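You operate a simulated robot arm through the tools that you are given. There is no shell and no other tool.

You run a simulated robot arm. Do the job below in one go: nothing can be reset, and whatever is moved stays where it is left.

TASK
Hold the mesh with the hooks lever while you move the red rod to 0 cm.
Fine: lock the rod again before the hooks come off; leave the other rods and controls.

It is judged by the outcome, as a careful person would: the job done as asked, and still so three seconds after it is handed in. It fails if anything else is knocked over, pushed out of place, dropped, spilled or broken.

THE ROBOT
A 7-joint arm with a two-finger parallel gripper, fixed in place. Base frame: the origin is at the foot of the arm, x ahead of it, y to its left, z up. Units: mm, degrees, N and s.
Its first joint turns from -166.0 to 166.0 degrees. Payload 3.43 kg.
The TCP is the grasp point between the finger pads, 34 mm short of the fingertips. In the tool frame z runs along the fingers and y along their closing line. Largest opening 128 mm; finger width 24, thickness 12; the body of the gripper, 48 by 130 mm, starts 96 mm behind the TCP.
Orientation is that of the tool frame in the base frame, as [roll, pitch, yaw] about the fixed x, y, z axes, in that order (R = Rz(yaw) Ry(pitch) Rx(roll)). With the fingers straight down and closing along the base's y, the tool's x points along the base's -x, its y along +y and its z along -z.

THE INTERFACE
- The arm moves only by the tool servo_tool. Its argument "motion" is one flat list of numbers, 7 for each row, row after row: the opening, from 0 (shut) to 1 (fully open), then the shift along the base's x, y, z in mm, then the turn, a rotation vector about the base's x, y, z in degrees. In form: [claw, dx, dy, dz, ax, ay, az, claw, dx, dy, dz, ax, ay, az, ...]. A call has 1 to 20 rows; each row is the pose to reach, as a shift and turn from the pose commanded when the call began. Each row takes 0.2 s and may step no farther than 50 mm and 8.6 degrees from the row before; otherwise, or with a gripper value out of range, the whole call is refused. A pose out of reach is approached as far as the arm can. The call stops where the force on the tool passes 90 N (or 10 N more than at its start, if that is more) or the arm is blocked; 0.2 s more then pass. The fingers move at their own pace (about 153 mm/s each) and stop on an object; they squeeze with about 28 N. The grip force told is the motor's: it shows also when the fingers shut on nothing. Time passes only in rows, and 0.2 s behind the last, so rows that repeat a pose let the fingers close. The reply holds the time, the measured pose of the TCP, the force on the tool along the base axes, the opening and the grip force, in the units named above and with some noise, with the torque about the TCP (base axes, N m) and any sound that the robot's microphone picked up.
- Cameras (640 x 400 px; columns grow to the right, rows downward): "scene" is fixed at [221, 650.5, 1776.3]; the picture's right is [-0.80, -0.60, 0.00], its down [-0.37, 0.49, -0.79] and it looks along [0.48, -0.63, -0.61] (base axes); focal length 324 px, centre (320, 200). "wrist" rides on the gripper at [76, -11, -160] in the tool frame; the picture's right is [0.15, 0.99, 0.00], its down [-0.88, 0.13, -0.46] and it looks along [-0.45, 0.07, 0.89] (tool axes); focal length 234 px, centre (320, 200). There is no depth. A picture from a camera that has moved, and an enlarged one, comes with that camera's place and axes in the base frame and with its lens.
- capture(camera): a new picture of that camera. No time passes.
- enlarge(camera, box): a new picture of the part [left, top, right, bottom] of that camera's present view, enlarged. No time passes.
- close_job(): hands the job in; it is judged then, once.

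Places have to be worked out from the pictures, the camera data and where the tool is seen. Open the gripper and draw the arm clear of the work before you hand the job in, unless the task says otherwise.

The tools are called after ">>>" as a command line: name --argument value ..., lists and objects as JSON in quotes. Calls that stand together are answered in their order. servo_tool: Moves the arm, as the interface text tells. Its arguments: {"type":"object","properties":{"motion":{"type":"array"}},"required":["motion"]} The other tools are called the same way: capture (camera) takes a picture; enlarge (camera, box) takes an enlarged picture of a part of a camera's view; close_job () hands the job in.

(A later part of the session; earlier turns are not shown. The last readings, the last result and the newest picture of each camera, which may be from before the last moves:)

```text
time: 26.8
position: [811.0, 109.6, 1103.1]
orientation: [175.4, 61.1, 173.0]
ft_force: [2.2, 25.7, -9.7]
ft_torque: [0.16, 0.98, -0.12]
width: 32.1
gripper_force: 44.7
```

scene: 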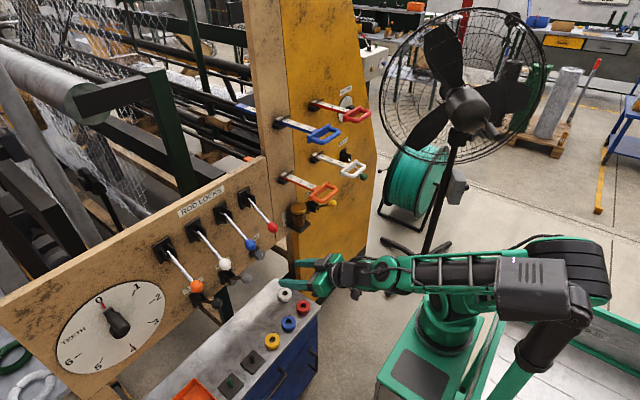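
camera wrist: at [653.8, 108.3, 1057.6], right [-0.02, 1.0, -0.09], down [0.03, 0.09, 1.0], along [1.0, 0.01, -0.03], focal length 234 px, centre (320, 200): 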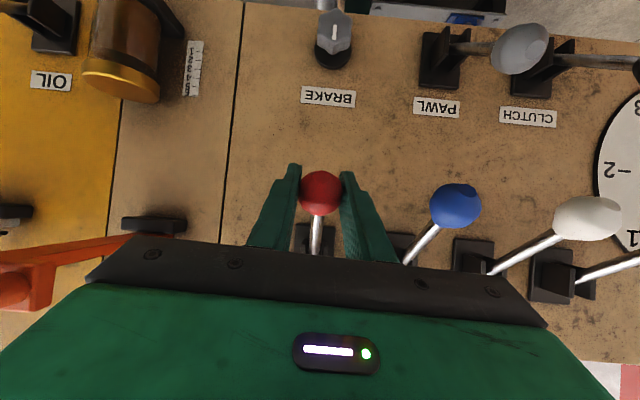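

Moves well; there's some sideways load (+25 N in y), so I shift +1.5 mm in y while continuing the arc.

>>> servo_tool --motion '[0, -1, 1, 10, 0, 0, 0, 0, -1.5, 1.5, 20, 0, 0, 0, 0, -1, 1.5, 30, 0, 0, 0, 0, 0.5, 1.5, 40, 0, 0, 0, 0, 3, 1.5, 50, 0, 0, 0, 0, 6.5, 1.5, 60, 0, 0, 0]'

>>> capture --camera "wrist"

>>> enlarge --camera "scene" --box '[180, 130, 340, 230]'

```text
time: 28.2
position: [814.8, 109.8, 1165.1]
orientation: [175.7, 61.2, 173.0]
ft_force: [-11.1, -10.5, -6.1]
ft_torque: [-0.06, 1.4, -0.2]
width: 32.3
gripper_force: 45.6
```

```text
taken
camera wrist: at [637.6, 108.6, 1174.9], right [-0.01, 1.0, -0.09], down [0.03, 0.09, 1.0], along [1.0, 0.01, -0.03], focal length 234 px, centre (320, 200)
```

wrist: 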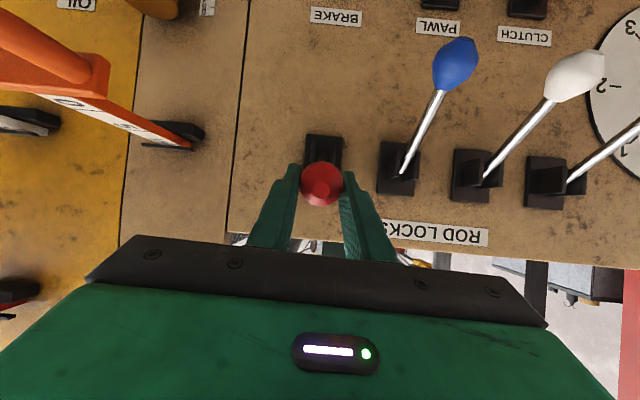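

```text
4.00 times, centred on (260, 180) of scene
camera zoom: at [221.0, 650.5, 1776.3], right [-0.8, -0.6, 0.0], down [-0.37, 0.49, -0.79], along [0.48, -0.63, -0.61], focal length 1295 px, centre (560, 280)
```

zoom: 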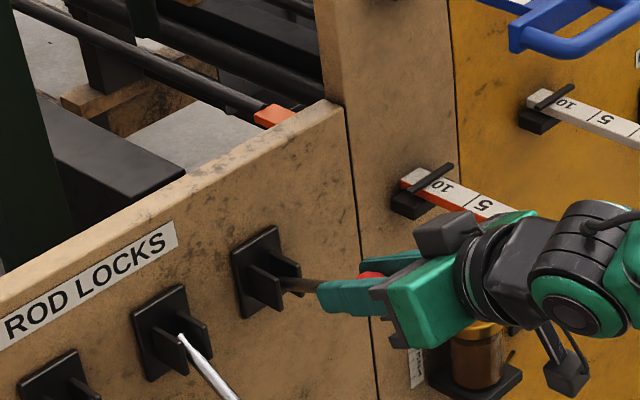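

Nearly at the upper half's end. A few more small steps up to the stop.

>>> servo_tool --motion '[0, 3, 0, 9, 0, 0, 0, 0, 8, 0, 18, 0, 0, 0, 0, 13, 0, 25, 0, 0, 0]'

```text
time: 29.0
position: [828.2, 112.5, 1190.0]
orientation: [175.5, 61.4, 172.7]
ft_force: [-9.3, -10.4, -4.6]
ft_torque: [0.11, 1.26, -0.06]
width: 32.2
gripper_force: 44.9
```

Still no stop reaction; continue with small steps.

>>> servo_tool --motion '[0, 2.5, 0, 4, 0, 0, 0, 0, 5, 0, 7, 0, 0, 0, 0, 8, 0, 10, 0, 0, 0]'

>>> enlarge --camera "scene" --box '[180, 130, 340, 230]'

```text
time: 29.8
position: [838.1, 114.0, 1203.6]
orientation: [175.3, 61.8, 172.9]
ft_force: [-0.5, 2.0, 3.4]
ft_torque: [0.01, -0.02, 0.0]
width: 0.0
gripper_force: 33.2
```

```text
4.00 times, centred on (260, 180) of scene
camera zoom: at [221.0, 650.5, 1776.3], right [-0.8, -0.6, 0.0], down [-0.37, 0.49, -0.79], along [0.48, -0.63, -0.61], focal length 1295 px, centre (560, 280)
```

zoom: 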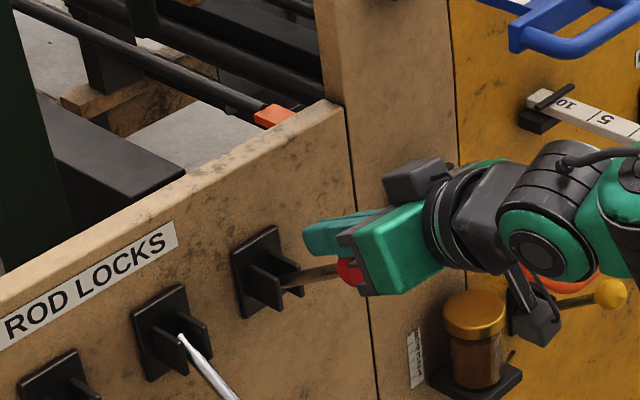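

The ball slipped out of the pads, leaving the fingers shut above it. I back straight out along the tool axis and look at the lever's angle.

>>> servo_tool --motion '[0, -20, 0, 20, 0, 0, 0, 0, -60, 0, 40, 0, 0, 0, 0, -100, 0, 55, 0, 0, 0, 0, -120, 0, 55, 0, 0, 0, 0, -120, 0, 55, 0, 0, 0]'

>>> capture --camera "wrist"

>>> enlarge --camera "scene" --box '[180, 130, 340, 230]'

```text
time: 31.0
position: [715.9, 109.1, 1254.4]
orientation: [175.9, 61.1, 173.2]
ft_force: [0.2, 0.8, -0.2]
ft_torque: [0.03, 0.01, -0.02]
width: 0.0
gripper_force: 33.4
```

```text
taken
camera wrist: at [538.8, 107.8, 1266.1], right [-0.01, 1.0, -0.09], down [0.03, 0.09, 1.0], along [1.0, 0.01, -0.03], focal length 234 px, centre (320, 200)
```

wrist: 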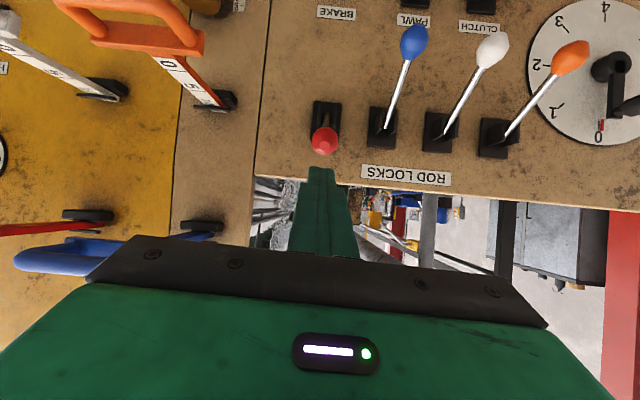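

```text
4.00 times, centred on (260, 180) of scene
camera zoom: at [221.0, 650.5, 1776.3], right [-0.8, -0.6, 0.0], down [-0.37, 0.49, -0.79], along [0.48, -0.63, -0.61], focal length 1295 px, centre (560, 280)
```

zoom: 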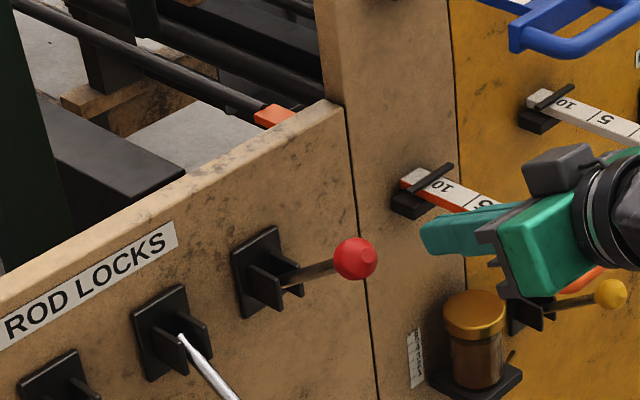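

Ball now at [832,109,1182], mirror-symmetric to its start (same x), i.e. at the upper stop like the hooks lever: unlocked. Next I travel toward the red rod, staying in front of the handles (fingertips x<725).

>>> servo_tool --motion '[0, -20, 0, 0, 0, 0, 1, 0, -35, -30, -5, 0, 0, 2, 0, -35, -70, -10, 0, 0, 3, 0, -35, -110, -15, 0, -3, 3, 0, -35, -110, -15, 0, -3, 3]'

>>> capture --camera "wrist"

```text
time: 32.2
position: [679.9, -0.4, 1239.5]
orientation: [175.3, 64.3, 175.6]
ft_force: [-0.6, 1.1, -0.3]
ft_torque: [0.05, -0.01, 0.02]
width: 0.2
gripper_force: 33.1
```

```text
taken
camera wrist: at [502.4, -11.3, 1240.4], right [-0.06, 0.99, -0.1], down [-0.03, 0.09, 1.0], along [1.0, 0.06, 0.02], focal length 234 px, centre (320, 200)
```

wrist: 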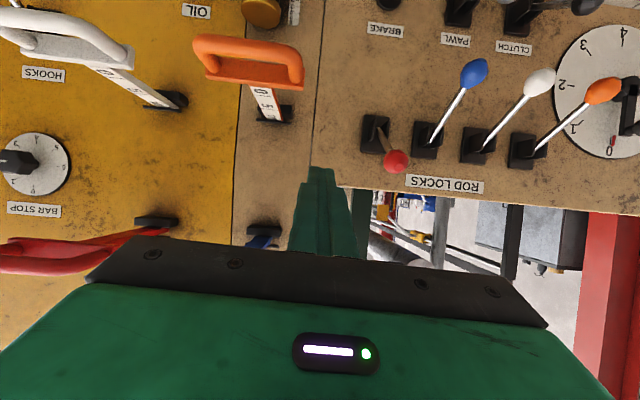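

All four rods look to be at the 10 mark now. I take a high zoom on the red rod's scale and guide to define where "0" must end.

>>> enlarge --camera "scene" --box '[306, 97, 354, 127]'

>>> enlarge --camera "scene" --box '[272, 112, 320, 142]'

```text
13.33 times, centred on (330, 112) of scene
camera zoom: at [221.0, 650.5, 1776.3], right [-0.8, -0.6, 0.0], down [-0.37, 0.49, -0.79], along [0.48, -0.63, -0.61], focal length 4317 px, centre (187, 1373)
```

zoom: 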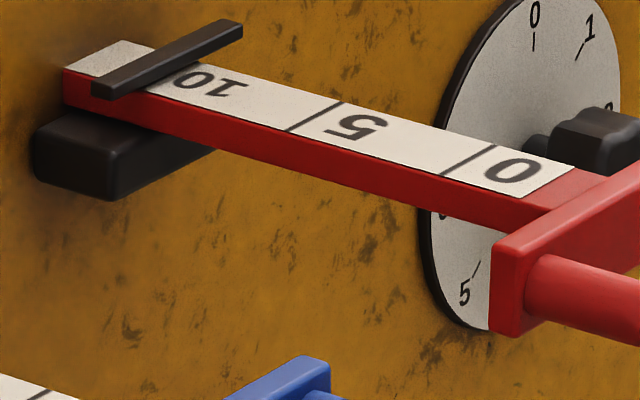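

```text
13.33 times, centred on (296, 127) of scene
camera zoom: at [221.0, 650.5, 1776.3], right [-0.8, -0.6, 0.0], down [-0.37, 0.49, -0.79], along [0.48, -0.63, -0.61], focal length 4317 px, centre (640, 1173)
```

zoom: 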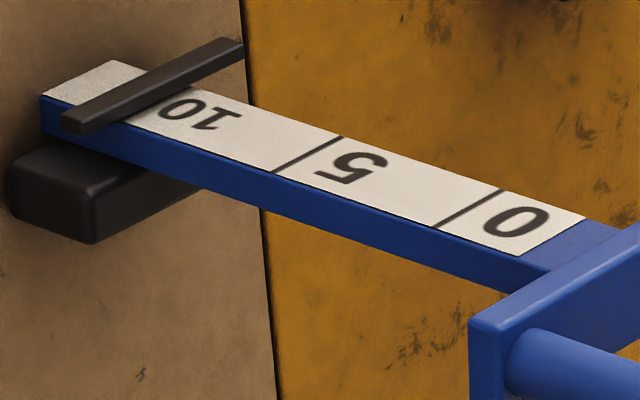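

The bar of the guide sits over the 10 tick (0 and 5 ticks extrapolate to it), so the red rod has to go in by 100 mm. I move on in front of the red rod and level the tool.

>>> servo_tool --motion '[0, 0, -40, 0, 0, -5, 0, 0, 0, -80, 0, 0, -10, 0, 0, 0, -120, 0, 0, -15, 0, 0, 0, -160, 0, 0, -20, 0, 0, 0, -200, 0, 0, -25, 0, 0, 0, -200, 0, 0, -25, 0]'

>>> capture --camera "wrist"

```text
time: 33.6
position: [678.1, -199.7, 1240.0]
orientation: [109.2, 88.1, 110.0]
ft_force: [0.0, 0.5, -0.9]
ft_torque: [-0.02, 0.03, -0.01]
width: 0.2
gripper_force: 32.8
```

```text
taken
camera wrist: at [518.7, -210.4, 1166.7], right [-0.01, 0.99, -0.11], down [-0.45, 0.1, 0.89], along [0.89, 0.06, 0.44], focal length 234 px, centre (320, 200)
```

wrist: 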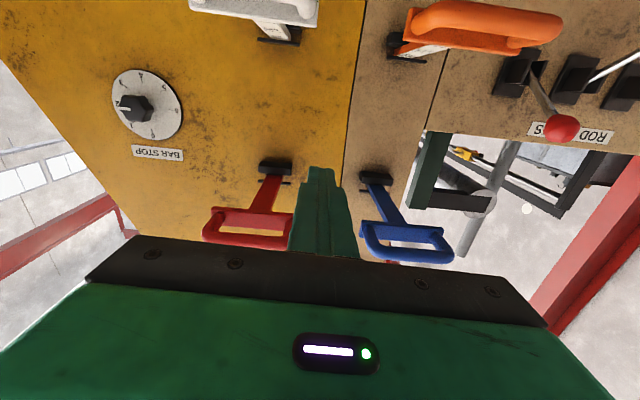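

Level now; the red handle bar works out to about [735,-271,1330]. Move in line with it, still ~25 mm short.

>>> servo_tool --motion '[0, 0, -25, 30, 0, 0, 0, 0, 0, -50, 60, 0, 0, 0, 0, 0, -71, 89, 0, 0, 0, 0, 0, -71, 89, 0, 0, 0]'

>>> capture --camera "wrist"

>>> enlarge --camera "scene" --box '[300, 70, 460, 170]'

```text
time: 34.6
position: [681.4, -271.9, 1330.0]
orientation: [110.9, 88.0, 111.6]
ft_force: [0.2, 0.1, -0.2]
ft_torque: [0.01, -0.02, -0.02]
width: 0.1
gripper_force: 33.2
```

```text
taken
camera wrist: at [519.8, -282.9, 1256.6], right [-0.01, 0.99, -0.11], down [-0.45, 0.1, 0.89], along [0.9, 0.06, 0.44], focal length 234 px, centre (320, 200)
```

wrist: 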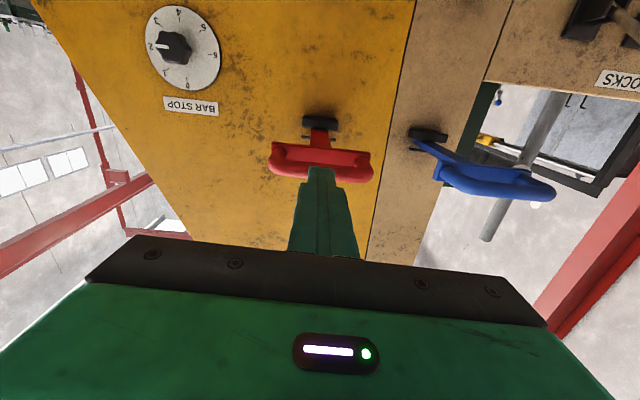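

```text
4.00 times, centred on (380, 120) of scene
camera zoom: at [221.0, 650.5, 1776.3], right [-0.8, -0.6, 0.0], down [-0.37, 0.49, -0.79], along [0.48, -0.63, -0.61], focal length 1295 px, centre (80, 520)
```

zoom: 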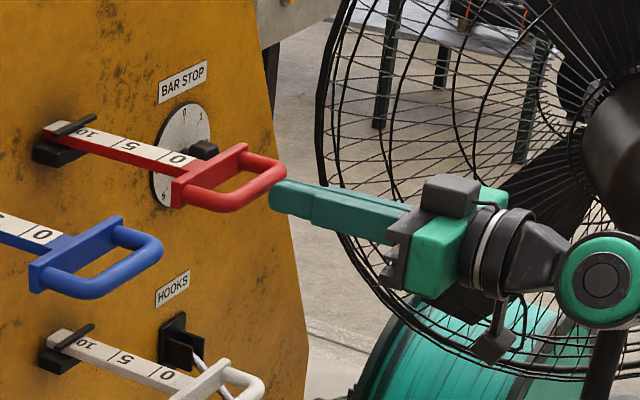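

Fingertips are aligned with the middle of the bar. Creep forward to find contact.

>>> servo_tool --motion '[0, 4, 0, 0, 0, 0, 0, 0, 8, 0, 0, 0, 0, 0, 0, 10, 0, 0, 0, 0, 0, 0, 12, 0, 0, 0, 0, 0]'

>>> enlarge --camera "scene" --box '[306, 97, 402, 157]'

```text
time: 35.6
position: [692.2, -272.0, 1329.3]
orientation: [109.7, 87.9, 110.5]
ft_force: [-4.6, 1.7, -0.7]
ft_torque: [-0.01, 0.03, 0.01]
width: 0.0
gripper_force: 33.1
```

```text
6.67 times, centred on (354, 127) of scene
camera zoom: at [221.0, 650.5, 1776.3], right [-0.8, -0.6, 0.0], down [-0.37, 0.49, -0.79], along [0.48, -0.63, -0.61], focal length 2158 px, centre (93, 687)
```

zoom: 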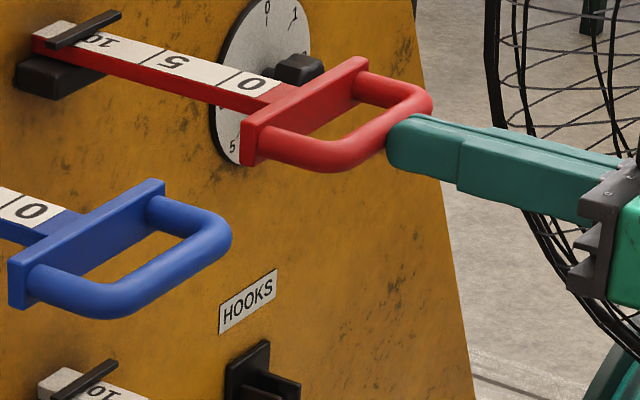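

Contact at TCP x≈692 (-4.6 N). Push in steadily by ~45 mm and check force and scale.

>>> servo_tool --motion '[0, 5, 0, 0, 0, 0, 0, 0, 10, 0, 0, 0, 0, 0, 0, 18, 0, 0, 0, 0, 0, 0, 27, 0, 0, 0, 0, 0, 0, 36, 0, 0, 0, 0, 0, 0, 45, 0, 0, 0, 0, 0, 0, 45, 0, 0, 0, 0, 0]'

>>> enlarge --camera "scene" --box '[306, 97, 402, 157]'

```text
time: 37.2
position: [736.9, -271.1, 1327.7]
orientation: [111.3, 87.9, 112.1]
ft_force: [0.1, 0.2, 0.3]
ft_torque: [-0.02, 0.02, 0.02]
width: 0.0
gripper_force: 33.3
```

```text
6.67 times, centred on (354, 127) of scene
camera zoom: at [221.0, 650.5, 1776.3], right [-0.8, -0.6, 0.0], down [-0.37, 0.49, -0.79], along [0.48, -0.63, -0.61], focal length 2158 px, centre (93, 687)
```

zoom: 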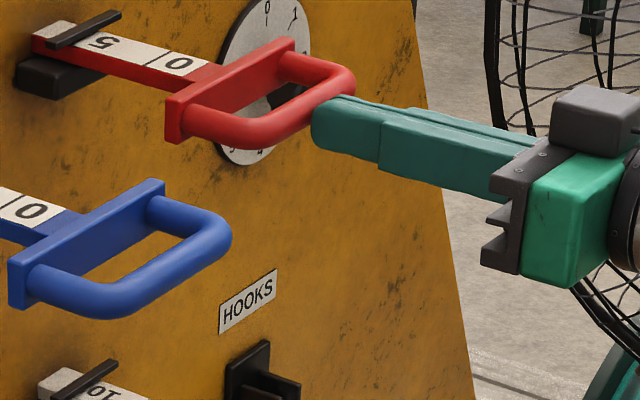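

The rod slides freely and is around 5. High zoom to calibrate the remaining distance.

>>> enlarge --camera "scene" --box '[306, 97, 354, 127]'

```text
13.33 times, centred on (330, 112) of scene
camera zoom: at [221.0, 650.5, 1776.3], right [-0.8, -0.6, 0.0], down [-0.37, 0.49, -0.79], along [0.48, -0.63, -0.61], focal length 4317 px, centre (187, 1373)
```

zoom: 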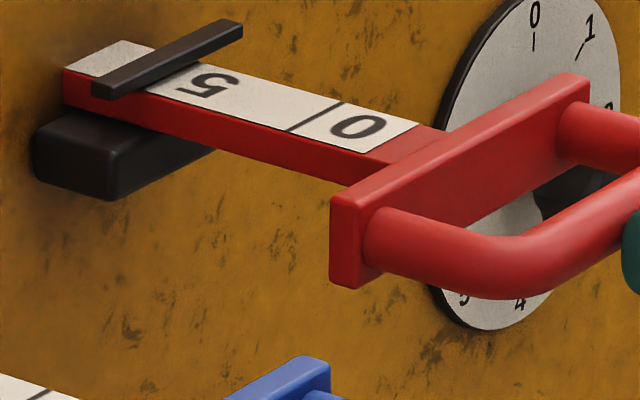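

Tick 0 now sits exactly where tick 5 was, so 5 cm moved and 5 cm remain. Push another ~42 mm, then measure again.

>>> servo_tool --motion '[0, 5, 0, 0, 0, 0, 0, 0, 13, 0, 0.5, 0, 0, 0, 0, 21, 0, 1, 0, 0, 0, 0, 29, 0, 1, 0, 0, 0, 0, 36, 0, 1, 0, 0, 0, 0, 40, 0, 1, 0, 0, 0, 0, 42, 0, 1, 0, 0, 0, 0, 42, 0, 1, 0, 0, 0]'

>>> enlarge --camera "scene" --box '[306, 97, 354, 127]'

```text
time: 39.0
position: [779.6, -270.2, 1329.9]
orientation: [110.1, 88.0, 110.9]
ft_force: [-2.6, 1.2, -1.9]
ft_torque: [0.04, 0.05, 0.04]
width: 0.0
gripper_force: 33.2
```

```text
13.33 times, centred on (330, 112) of scene
camera zoom: at [221.0, 650.5, 1776.3], right [-0.8, -0.6, 0.0], down [-0.37, 0.49, -0.79], along [0.48, -0.63, -0.61], focal length 4317 px, centre (187, 1373)
```

zoom: 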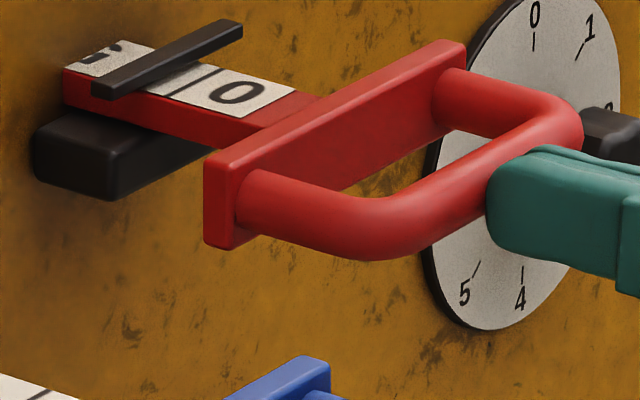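

The "0" digit must move ~30 px more (≈10 mm) to occupy the place the "5" had at reading 5. Push 9 mm more in small steps.

>>> servo_tool --motion '[0, 2, 0, 0, 0, 0, 0, 0, 4, 0, 0, 0, 0, 0, 0, 6, 0, 0, 0, 0, 0, 0, 8, 0, 0, 0, 0, 0, 0, 9, 0, 0, 0, 0, 0, 0, 9, 0, 0, 0, 0, 0]'

>>> enlarge --camera "scene" --box '[306, 97, 354, 127]'

```text
time: 40.4
position: [788.0, -272.1, 1330.6]
orientation: [110.1, 87.8, 110.9]
ft_force: [-4.1, 1.9, -0.6]
ft_torque: [-0.02, 0.03, 0.01]
width: 0.2
gripper_force: 32.8
```

```text
13.33 times, centred on (330, 112) of scene
camera zoom: at [221.0, 650.5, 1776.3], right [-0.8, -0.6, 0.0], down [-0.37, 0.49, -0.79], along [0.48, -0.63, -0.61], focal length 4317 px, centre (187, 1373)
```

zoom: 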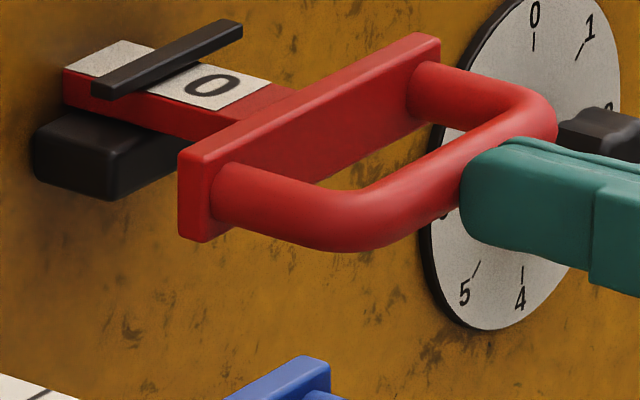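

"0" is at column 212; target ≈207, so about 1.5 mm remains.

>>> servo_tool --motion '[0, 1, 0, 0, 0, 0, 0, 0, 1.5, 0, 0, 0, 0, 0, 0, 1.5, 0, 0, 0, 0, 0]'

>>> enlarge --camera "scene" --box '[306, 97, 338, 117]'

>>> enlarge --camera "scene" --box '[308, 148, 340, 168]'

>>> enlarge --camera "scene" --box '[306, 97, 354, 127]'

```text
time: 41.2
position: [788.7, -271.2, 1330.6]
orientation: [109.4, 87.9, 110.3]
ft_force: [-5.1, -1.7, -0.9]
ft_torque: [-0.03, 0.0, -0.09]
width: 0.0
gripper_force: 33.1
```

```text
16.00 times, centred on (322, 107) of scene
camera zoom: at [221.0, 650.5, 1776.3], right [-0.8, -0.6, 0.0], down [-0.37, 0.49, -0.79], along [0.48, -0.63, -0.61], focal length 5180 px, centre (288, 1688)
```

zoom: 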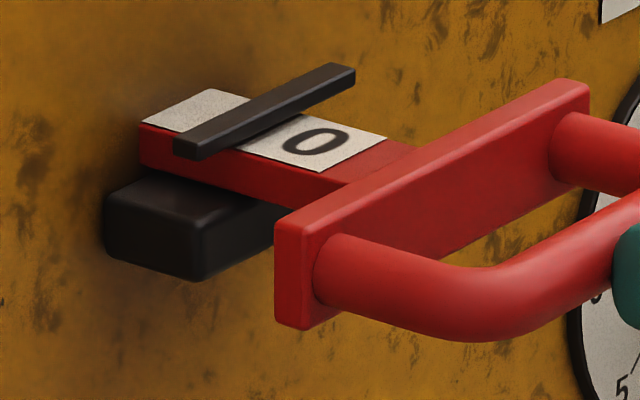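

```text
16.00 times, centred on (324, 158) of scene
camera zoom: at [221.0, 650.5, 1776.3], right [-0.8, -0.6, 0.0], down [-0.37, 0.49, -0.79], along [0.48, -0.63, -0.61], focal length 5180 px, centre (256, 872)
```

zoom: 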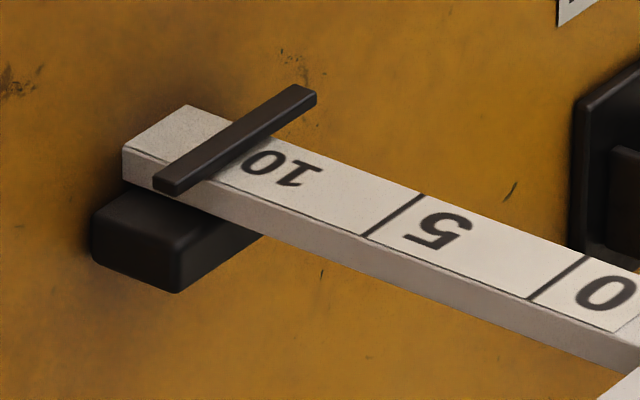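

```text
13.33 times, centred on (330, 112) of scene
camera zoom: at [221.0, 650.5, 1776.3], right [-0.8, -0.6, 0.0], down [-0.37, 0.49, -0.79], along [0.48, -0.63, -0.61], focal length 4317 px, centre (187, 1373)
```

zoom: 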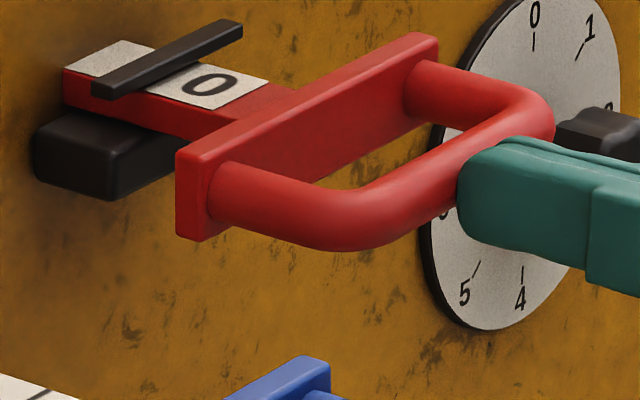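

The rod now matches the 0 mark within a millimetre (digit and handle-plate spacing both agree with two equal 5 cm steps). Retreat straight back and recheck.

>>> servo_tool --motion '[0, -5, 0, 0, 0, 0, 0, 0, -30, 0, 0, 0, 0, 0, 0, -65, 0, 0, 0, 0, 0, 0, -105, 0, 0, 0, 0, 0, 0, -105, 0, 0, 0, 0, 0]'

>>> enlarge --camera "scene" --box '[306, 97, 354, 127]'

```text
time: 42.4
position: [684.1, -269.9, 1328.9]
orientation: [111.2, 87.8, 112.0]
ft_force: [-0.3, 0.0, -0.4]
ft_torque: [0.02, -0.04, 0.01]
width: 0.0
gripper_force: 32.8
```

```text
13.33 times, centred on (330, 112) of scene
camera zoom: at [221.0, 650.5, 1776.3], right [-0.8, -0.6, 0.0], down [-0.37, 0.49, -0.79], along [0.48, -0.63, -0.61], focal length 4317 px, centre (187, 1373)
```

zoom: 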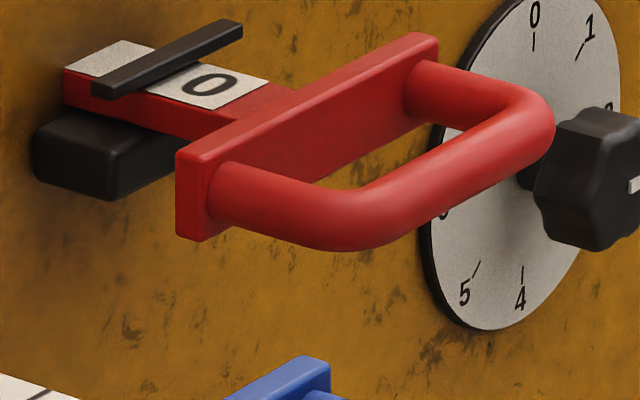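

Rod stays at 0. Reverse the route to in front of the red lock, below the blue handle, tilting down again.

>>> servo_tool --motion '[0, -2, 25, -30, 0, 0, 0, 0, -4, 50, -60, 0, 0, 0, 0, -4, 70, -89, 0, 0, 0, 0, -4, 110, -89, 0, 5, 0, 0, -4, 150, -89, 0, 10, 0, 0, -4, 190, -89, 0, 15, 0, 0, -4, 230, -89, 0, 20, 0, 0, -4, 270, -89, 0, 25, 0, 0, -4, 270, -89, 0, 25, 0]'

>>> capture --camera "wrist"

```text
time: 44.4
position: [682.6, -0.0, 1240.9]
orientation: [175.2, 64.1, 175.5]
ft_force: [0.3, 0.5, 0.4]
ft_torque: [0.02, -0.04, 0.01]
width: 0.0
gripper_force: 32.5
```

```text
taken
camera wrist: at [504.9, -10.7, 1241.3], right [-0.06, 0.99, -0.1], down [-0.03, 0.09, 1.0], along [1.0, 0.06, 0.02], focal length 234 px, centre (320, 200)
```

wrist: 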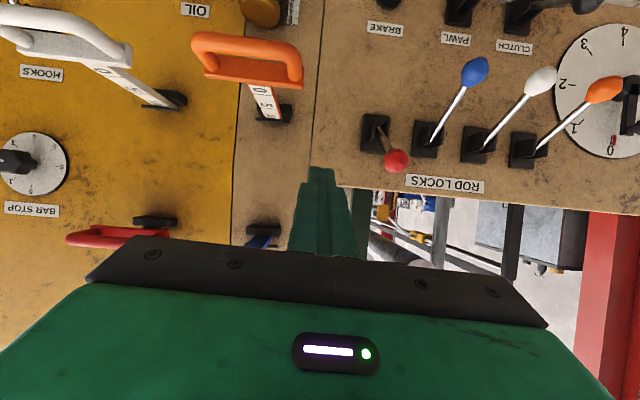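

Same view as before; red lock ball is up. Shift to y≈109, open to 0.6, standoff in front of the ball.

>>> servo_tool --motion '[0, 5, 38, 0, 0, 0, 0, 0.3, 15, 76, 0, 0, 1, 0, 0.6, 33, 109, 0, 0, 2, -1, 0.6, 33, 109, 0, 0, 2, -1]'

>>> capture --camera "wrist"

```text
time: 45.4
position: [712.9, 109.6, 1241.9]
orientation: [175.6, 62.2, 174.9]
ft_force: [0.8, 0.0, 0.6]
ft_torque: [0.03, 0.01, -0.01]
width: 76.7
gripper_force: 0.0
```

```text
taken
camera wrist: at [535.7, 101.5, 1248.3], right [-0.05, 0.99, -0.09], down [0.01, 0.09, 1.0], along [1.0, 0.05, -0.01], focal length 234 px, centre (320, 200)
```

wrist: 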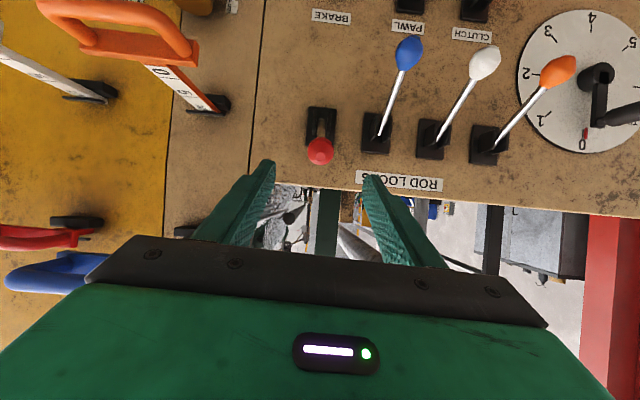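

Ball at [832,110,1182] as expected. Advance to straddle it, then grip.

>>> servo_tool --motion '[0.6, 40, 1, -20, 0, 0, 0, 0.6, 80, 1, -40, 0, 0, 0, 0.6, 118, 1, -60, 0, 0, 0, 0.6, 118, 1, -60, 0, 0, 0]'

>>> capture --camera "wrist"

```text
time: 46.4
position: [834.2, 108.3, 1179.7]
orientation: [175.7, 62.2, 175.0]
ft_force: [0.8, 0.2, 0.3]
ft_torque: [0.03, -0.01, 0.03]
width: 77.0
gripper_force: 0.1
```

```text
taken
camera wrist: at [656.8, 101.4, 1187.4], right [-0.05, 0.99, -0.09], down [0.01, 0.1, 1.0], along [1.0, 0.05, -0.01], focal length 234 px, centre (320, 200)
```

wrist: 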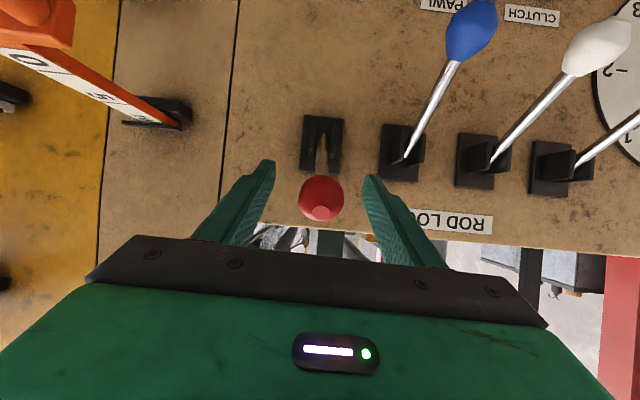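

Nearly centred; small correction and close on the ball.

>>> servo_tool --motion '[0.6, -2, 2, 3, 0, 0, 0, 0.3, -2, 2, 3, 0, 0, 0, 0, -2, 2, 3, 0, 0, 0, 0, -2, 2, 3, 0, 0, 0]'

```text
time: 47.4
position: [830.6, 109.0, 1182.0]
orientation: [175.7, 62.2, 174.9]
ft_force: [0.5, -5.0, -0.5]
ft_torque: [0.05, -0.06, -0.07]
width: 32.3
gripper_force: 44.7
```

Gripped. Bring the lock lever down along its arc, first half.

>>> servo_tool --motion '[0, -4.6, 0, -7.5, 0, 0, 0, 0, -9.7, 0, -17.5, 0, 0, 0, 0, -13.6, 0, -27.5, 0, 0, 0, 0, -16.6, 0, -37.5, 0, 0, 0, 0, -18.7, 0, -47.5, 0, 0, 0, 0, -20, 0, -57.5, 0, 0, 0, 0, -20.4, 0, -67.5, 0, 0, 0]'

```text
time: 49.0
position: [809.3, 111.3, 1115.3]
orientation: [175.6, 62.2, 174.9]
ft_force: [-0.3, -7.1, 9.1]
ft_torque: [-0.04, -1.09, 0.01]
width: 32.5
gripper_force: 44.9
```

Smooth, low forces. Second half of the arc, to just before the lower stop.

>>> servo_tool --motion '[0, 0.4, 0, -10, 0, 0, 0, 0, 1.7, 0, -20, 0, 0, 0, 0, 3.8, 0, -30, 0, 0, 0, 0, 6.8, 0, -40, 0, 0, 0, 0, 10.7, 0, -50, 0, 0, 0, 0, 15.8, 0, -60, 0, 0, 0, 0, 19, 0, -65.5, 0, 0, 0]'

>>> enlarge --camera "scene" --box '[180, 170, 340, 270]'

```text
time: 50.6
position: [825.9, 109.4, 1049.7]
orientation: [175.7, 62.1, 174.9]
ft_force: [-10.1, -6.2, 0.5]
ft_torque: [0.03, -1.12, -0.04]
width: 32.6
gripper_force: 45.4
```

```text
4.00 times, centred on (260, 220) of scene
camera zoom: at [221.0, 650.5, 1776.3], right [-0.8, -0.6, 0.0], down [-0.37, 0.49, -0.79], along [0.48, -0.63, -0.61], focal length 1295 px, centre (560, 120)
```

zoom: 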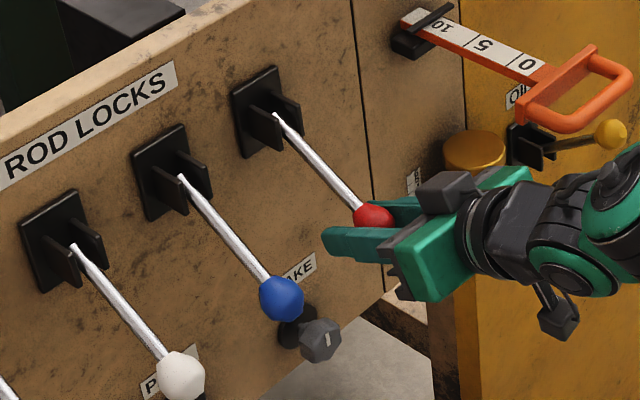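

The lever is almost down (ball a couple of pixels higher than before). A little more until the stop reacts.

>>> servo_tool --motion '[0, 2, 0, -3, 0, 0, 0, 0, 4, 0, -5.5, 0, 0, 0]'

>>> enlarge --camera "scene" --box '[180, 170, 340, 270]'

```text
time: 51.2
position: [830.9, 109.4, 1044.6]
orientation: [175.7, 62.0, 175.1]
ft_force: [-18.5, -3.0, -8.6]
ft_torque: [0.09, -0.94, -0.01]
width: 32.7
gripper_force: 44.9
```

```text
4.00 times, centred on (260, 220) of scene
camera zoom: at [221.0, 650.5, 1776.3], right [-0.8, -0.6, 0.0], down [-0.37, 0.49, -0.79], along [0.48, -0.63, -0.61], focal length 1295 px, centre (560, 120)
```

zoom: 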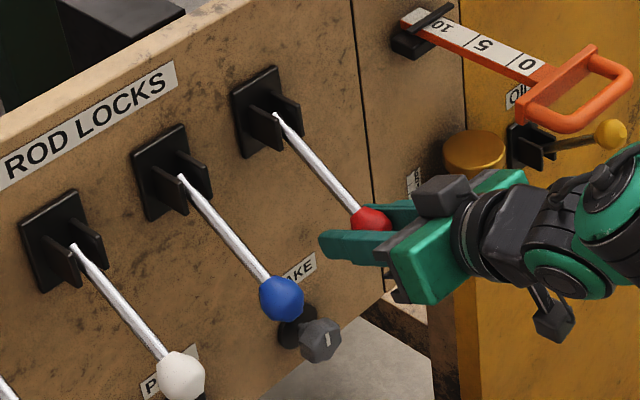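

Force is mostly radial (pushing toward the pivot), not a stop yet. Ease outward and go slightly further down.

>>> servo_tool --motion '[0, 0, 0, -3.5, 0, 0, 0, 0, 1.5, 0, -6, 0, 0, 0]'

>>> capture --camera "wrist"

```text
time: 51.8
position: [834.0, 109.7, 1041.5]
orientation: [175.5, 62.4, 174.8]
ft_force: [-19.5, -2.3, 8.5]
ft_torque: [0.07, 0.27, -0.04]
width: 32.4
gripper_force: 44.6
```

```text
taken
camera wrist: at [656.2, 102.5, 1047.8], right [-0.05, 0.99, -0.09], down [0.01, 0.09, 1.0], along [1.0, 0.05, -0.01], focal length 234 px, centre (320, 200)
```

wrist: 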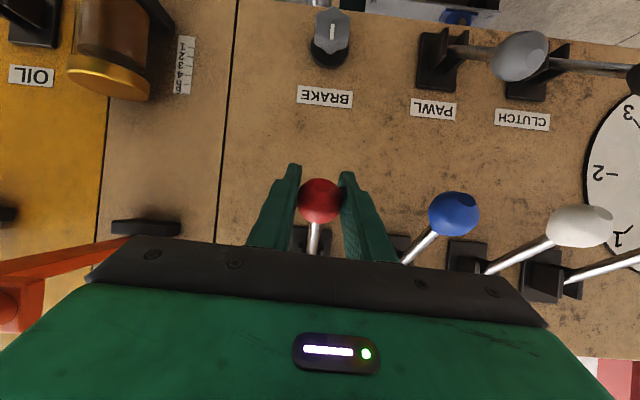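

Now the reaction opposes further travel: lever is on its lower stop. Open and back out the way I came, then verify.

>>> servo_tool --motion '[0.3, -1, 0, 0, 0, 0, 0, 0.6, -1, 0, 0, 0, 0, 0, 0.6, -1, 0, 0, 0, 0, 0, 0.6, -40, 0, -13, 0, 0, 0, 0.6, -80, 0, -26, 0, 0, 0, 0.6, -120, 0, -38, 0, 0, 0, 0.6, -120, 0, -38, 0, 0, 0]'

>>> capture --camera "wrist"

>>> enlarge --camera "scene" --box '[180, 170, 340, 270]'

>>> enlarge --camera "scene" --box '[306, 97, 354, 127]'

```text
time: 53.4
position: [713.5, 110.6, 1001.4]
orientation: [175.6, 62.2, 175.0]
ft_force: [0.6, -0.2, -0.4]
ft_torque: [0.01, -0.01, -0.02]
width: 77.0
gripper_force: 0.1
```

```text
taken
camera wrist: at [536.7, 102.8, 1008.3], right [-0.05, 0.99, -0.09], down [0.01, 0.09, 1.0], along [1.0, 0.05, -0.01], focal length 234 px, centre (320, 200)
```

wrist: 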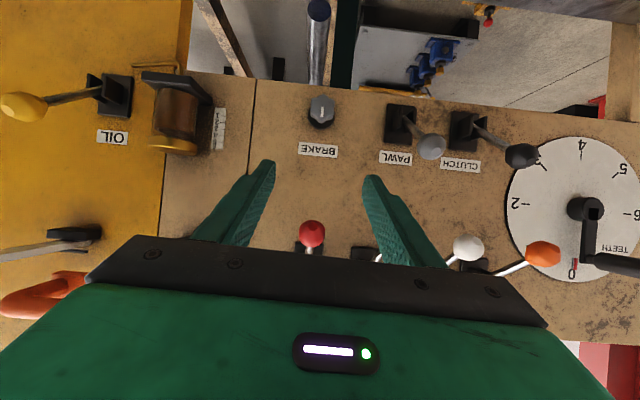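

```text
4.00 times, centred on (260, 220) of scene
camera zoom: at [221.0, 650.5, 1776.3], right [-0.8, -0.6, 0.0], down [-0.37, 0.49, -0.79], along [0.48, -0.63, -0.61], focal length 1295 px, centre (560, 120)
```

zoom: 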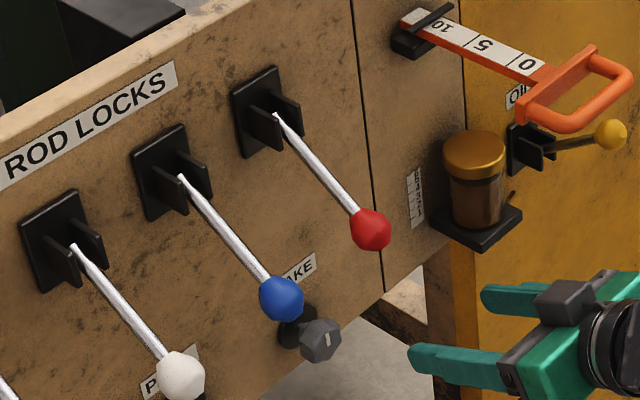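

```text
13.33 times, centred on (330, 112) of scene
camera zoom: at [221.0, 650.5, 1776.3], right [-0.8, -0.6, 0.0], down [-0.37, 0.49, -0.79], along [0.48, -0.63, -0.61], focal length 4317 px, centre (187, 1373)
```

zoom: 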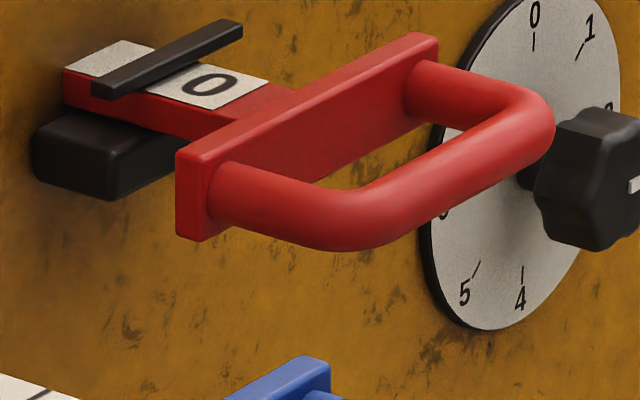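

Red lock is back exactly in its original place and the rod is still at 0. Now the hooks may come off; I take the proven higher route back: first up, then across.

>>> servo_tool --motion '[0.6, 0, 0, 48, 0, 0, 0, 0.4, 0, 0, 96, 0, 0, 0, 0.2, 0, 0, 144, 0, 0, 0, 0, 0, 0, 192, 0, 0, 0, 0, 0, 0, 239, 0, 0, 0, 0, -15, -38, 239, 0, -1, 0, 0, -30, -76, 239, 0, -2, 0, 0, -33, -110, 239, 0, -2, 0, 0, -33, -110, 239, 0, -2, 0]'

>>> capture --camera "wrist"

```text
time: 55.4
position: [679.6, -3.5, 1238.7]
orientation: [175.3, 64.1, 174.7]
ft_force: [0.6, -0.2, 0.6]
ft_torque: [0.01, 0.01, -0.02]
width: 0.0
gripper_force: 27.8
```

```text
taken
camera wrist: at [503.0, -9.9, 1239.2], right [-0.04, 0.99, -0.1], down [-0.03, 0.1, 1.0], along [1.0, 0.05, 0.02], focal length 234 px, centre (320, 200)
```

wrist: 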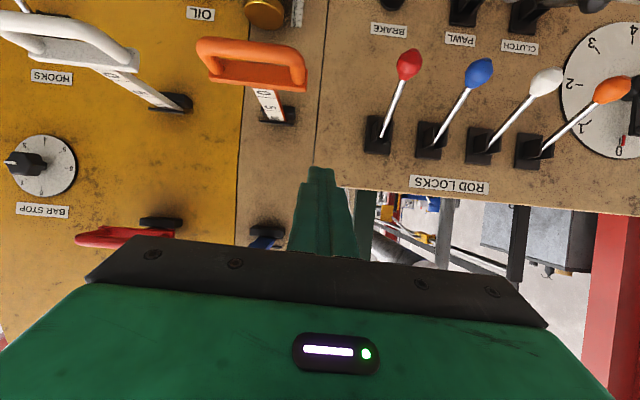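

All four locks down, as originally. Continue across at z≈1240 to y≈-260, levelling the tool.

>>> servo_tool --motion '[0, 0, -40, 0, 0, -5, 0, 0, 0, -80, 0, 0, -10, 0, 0, 0, -120, 0, 0, -15, 0, 0, 0, -160, 0, 0, -20, 0, 0, 0, -200, 0, 0, -25, 0, 0, -10, -240, -5, 0, -25, 0, 0, -15, -260, -15, 0, -25, 0, 0, -15, -260, -15, 0, -25, 0]'

```text
time: 57.2
position: [664.8, -258.5, 1223.2]
orientation: [106.9, 87.6, 106.9]
ft_force: [0.0, -0.9, 0.0]
ft_torque: [0.0, -0.01, 0.01]
width: 0.0
gripper_force: 28.6
```

Next, down and across to a standoff before the lowered hooks ball (about [831,-490,931]), staying ahead of the white handle and not too close to the base.

>>> servo_tool --motion '[0, 2, -36, -33, 0, 0, 0, 0, 4, -72, -66, 0, 0, 0, 0, 8, -106, -100, 0, 0, 0, 0, 12, -140, -132, 0, 0, 0, 0.2, 25, -170, -165, 0, 0, 0, 0.4, 42, -198, -198, 0, 0, 0, 0.6, 60, -220, -228, 0, 0, 0, 0.6, 73, -231, -255, 0, 0, 0, 0.6, 73, -231, -255, 0, 0, 0]'

>>> capture --camera "wrist"

>>> capture --camera "scene"

```text
time: 59.2
position: [739.2, -489.8, 969.5]
orientation: [107.9, 87.4, 107.8]
ft_force: [-0.1, 0.7, 0.0]
ft_torque: [0.01, 0.0, 0.02]
width: 76.9
gripper_force: 0.1
```

```text
taken
camera wrist: at [577.8, -498.8, 895.0], right [0.0, 0.99, -0.11], down [-0.44, 0.1, 0.89], along [0.9, 0.05, 0.44], focal length 234 px, centre (320, 200)
```

wrist: 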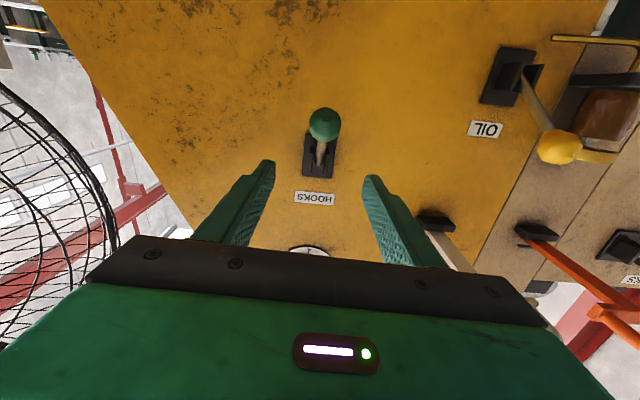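

```text
taken
```

scene: 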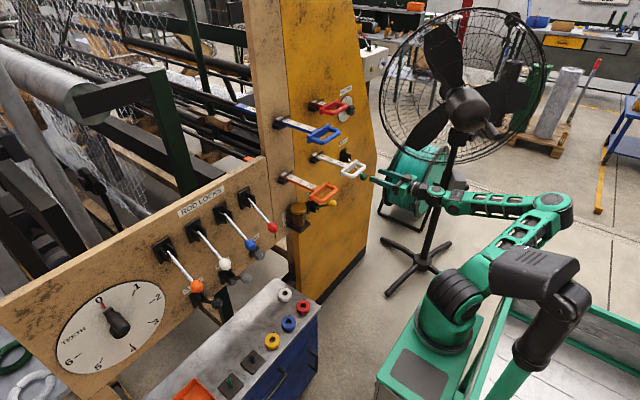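

Hooks ball confirmed at [831,-491,930]. Lower, then advance to straddle it.

>>> servo_tool --motion '[0.6, 5, 0, -20, 0, 0, 0, 0.6, 10, -1, -39, 0, 0, 0, 0.6, 50, -1, -39, 0, 0, 0, 0.6, 91, -1, -39, 0, 0, 0, 0.6, 91, -1, -39, 0, 0, 0]'

>>> capture --camera "wrist"

```text
time: 60.4
position: [829.8, -491.5, 929.7]
orientation: [107.4, 87.5, 107.3]
ft_force: [-0.1, -0.7, 0.2]
ft_torque: [0.03, 0.0, 0.0]
width: 76.8
gripper_force: 0.1
```

```text
taken
camera wrist: at [669.8, -499.9, 856.4], right [0.0, 0.99, -0.11], down [-0.44, 0.1, 0.89], along [0.9, 0.05, 0.44], focal length 234 px, centre (320, 200)
```

wrist: 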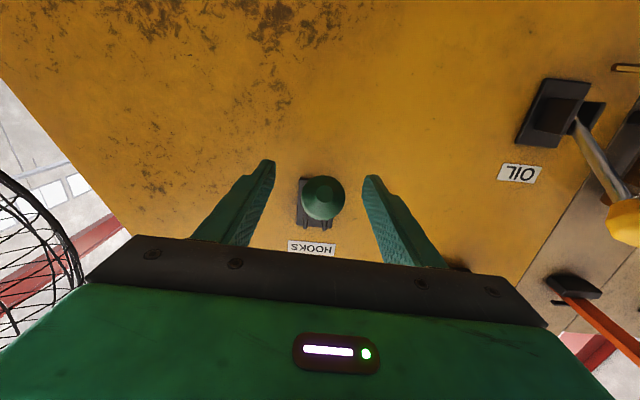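

Centred. Close on the ball.

>>> servo_tool --motion '[0.3, 0, 1, 1, 0, 0, 0, 0, 0, 1, 1, 0, 0, 0, 0, 0, 1, 1, 0, 0, 0]'

```text
time: 61.2
position: [829.8, -490.6, 931.3]
orientation: [107.8, 87.5, 107.6]
ft_force: [1.0, 7.7, -0.1]
ft_torque: [0.11, 0.0, 0.01]
width: 32.1
gripper_force: 44.6
```

Gripped. Lift the hooks lever along its arc, first half.

>>> servo_tool --motion '[0, -4.6, 0, 7.5, 0, 0, 0, 0, -9.7, 0, 17.5, 0, 0, 0, 0, -13.6, 0, 27.5, 0, 0, 0, 0, -16.6, 0, 37.5, 0, 0, 0, 0, -18.7, 0, 47.5, 0, 0, 0, 0, -20, 0, 57.5, 0, 0, 0, 0, -20.4, 0, 67.5, 0, 0, 0]'

```text
time: 62.8
position: [809.7, -489.7, 1000.0]
orientation: [106.7, 87.6, 106.4]
ft_force: [-3.6, 10.9, -12.0]
ft_torque: [-0.04, 1.13, 0.02]
width: 32.2
gripper_force: 45.0
```

Smooth. Second half up to just short of the stop.

>>> servo_tool --motion '[0, 0.4, 0, 10, 0, 0, 0, 0, 1.7, 0, 20, 0, 0, 0, 0, 3.8, 0, 30, 0, 0, 0, 0, 6.8, 0, 40, 0, 0, 0, 0, 10.7, 0, 50, 0, 0, 0, 0, 15.8, 0, 60, 0, 0, 0, 0, 19, 0, 65.5, 0, 0, 0]'

>>> enlarge --camera "scene" --box '[320, 135, 380, 185]'

```text
time: 64.4
position: [828.6, -489.8, 1065.9]
orientation: [106.3, 87.5, 106.1]
ft_force: [-11.7, 3.6, -3.4]
ft_torque: [-0.03, 1.28, 0.03]
width: 32.5
gripper_force: 45.1
```

```text
8.00 times, centred on (350, 160) of scene
camera zoom: at [221.0, 650.5, 1776.3], right [-0.8, -0.6, 0.0], down [-0.37, 0.49, -0.79], along [0.48, -0.63, -0.61], focal length 2590 px, centre (80, 520)
```

zoom: 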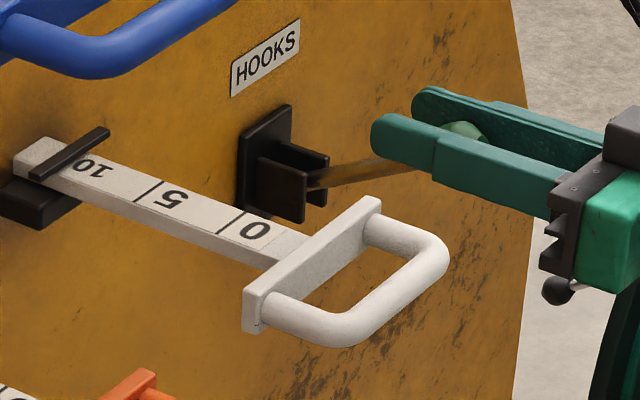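

A little further to reach the upper stop.

>>> servo_tool --motion '[0, 1.5, 0, 3, 0, 0, 0, 0, 3.5, 0, 6, 0, 0, 0]'

```text
time: 65.0
position: [831.2, -490.0, 1071.1]
orientation: [106.3, 87.5, 106.2]
ft_force: [-14.4, 5.2, -2.2]
ft_torque: [0.14, 1.4, 0.08]
width: 32.7
gripper_force: 44.6
```

>>> servo_tool --motion '[0, 0.5, 0, 3, 0, 0, 0, 0, 1.5, 0, 5, 0, 0, 0]'

>>> enlarge --camera "scene" --box '[320, 135, 380, 185]'

```text
time: 65.6
position: [833.0, -490.7, 1075.7]
orientation: [110.5, 87.5, 110.4]
ft_force: [0.9, 3.9, -11.4]
ft_torque: [0.13, 1.17, 0.03]
width: 32.6
gripper_force: 45.0
```

```text
8.00 times, centred on (350, 160) of scene
camera zoom: at [221.0, 650.5, 1776.3], right [-0.8, -0.6, 0.0], down [-0.37, 0.49, -0.79], along [0.48, -0.63, -0.61], focal length 2590 px, centre (80, 520)
```

zoom: 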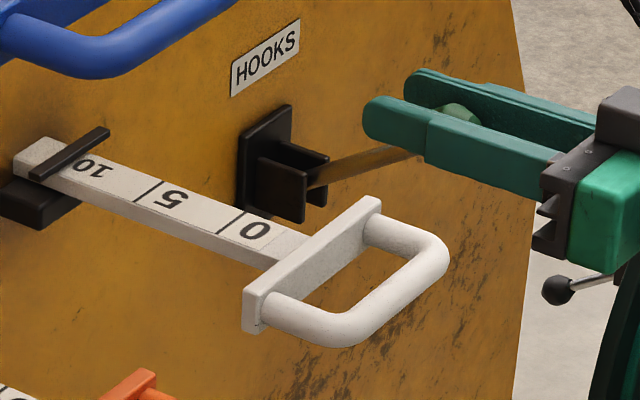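

Release and check the resting position.

>>> servo_tool --motion '[0.3, 0, 0, 0, 0, 0, 0, 0.6, 0, 0, 0, 0, 0, 0, 0.6, 0, 0, 0, 0, 0, 0, 0.6, -40, 0, 0, 0, 0, 0, 0.6, -80, 0, 0, 0, 0, 0, 0.6, -110, 0, 0, 0, 0, 0, 0.6, -110, 0, 0, 0, 0, 0]'

>>> enlarge --camera "scene" --box '[320, 135, 380, 185]'

>>> capture --camera "wrist"

```text
time: 67.2
position: [722.7, -490.1, 1073.1]
orientation: [107.4, 87.4, 107.2]
ft_force: [-0.4, -0.2, 0.1]
ft_torque: [0.02, 0.01, -0.01]
width: 77.0
gripper_force: 0.1
```

```text
8.00 times, centred on (350, 160) of scene
camera zoom: at [221.0, 650.5, 1776.3], right [-0.8, -0.6, 0.0], down [-0.37, 0.49, -0.79], along [0.48, -0.63, -0.61], focal length 2590 px, centre (80, 520)
```

zoom: 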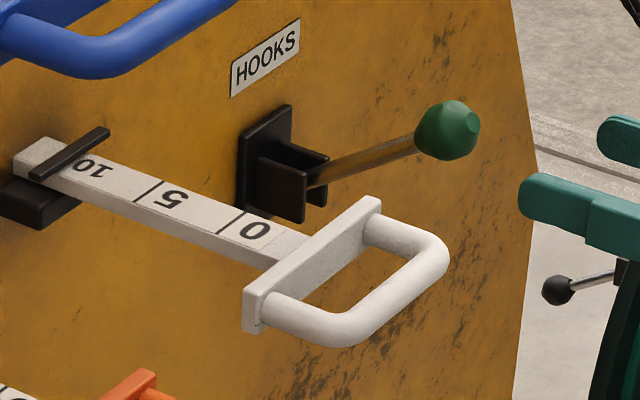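

```text
taken
camera wrist: at [561.5, -497.5, 1000.5], right [0.0, 0.99, -0.11], down [-0.44, 0.1, 0.89], along [0.9, 0.05, 0.44], focal length 234 px, centre (320, 200)
```

wrist: 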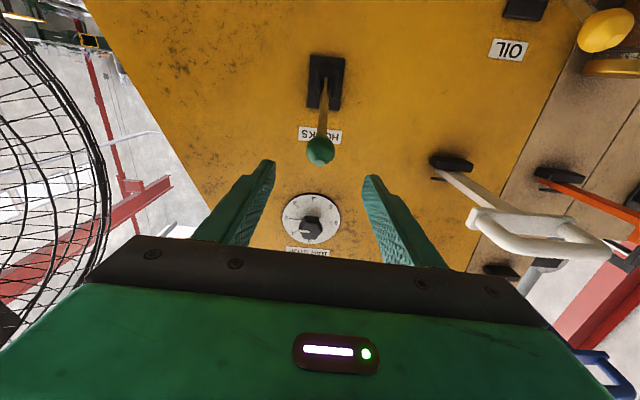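

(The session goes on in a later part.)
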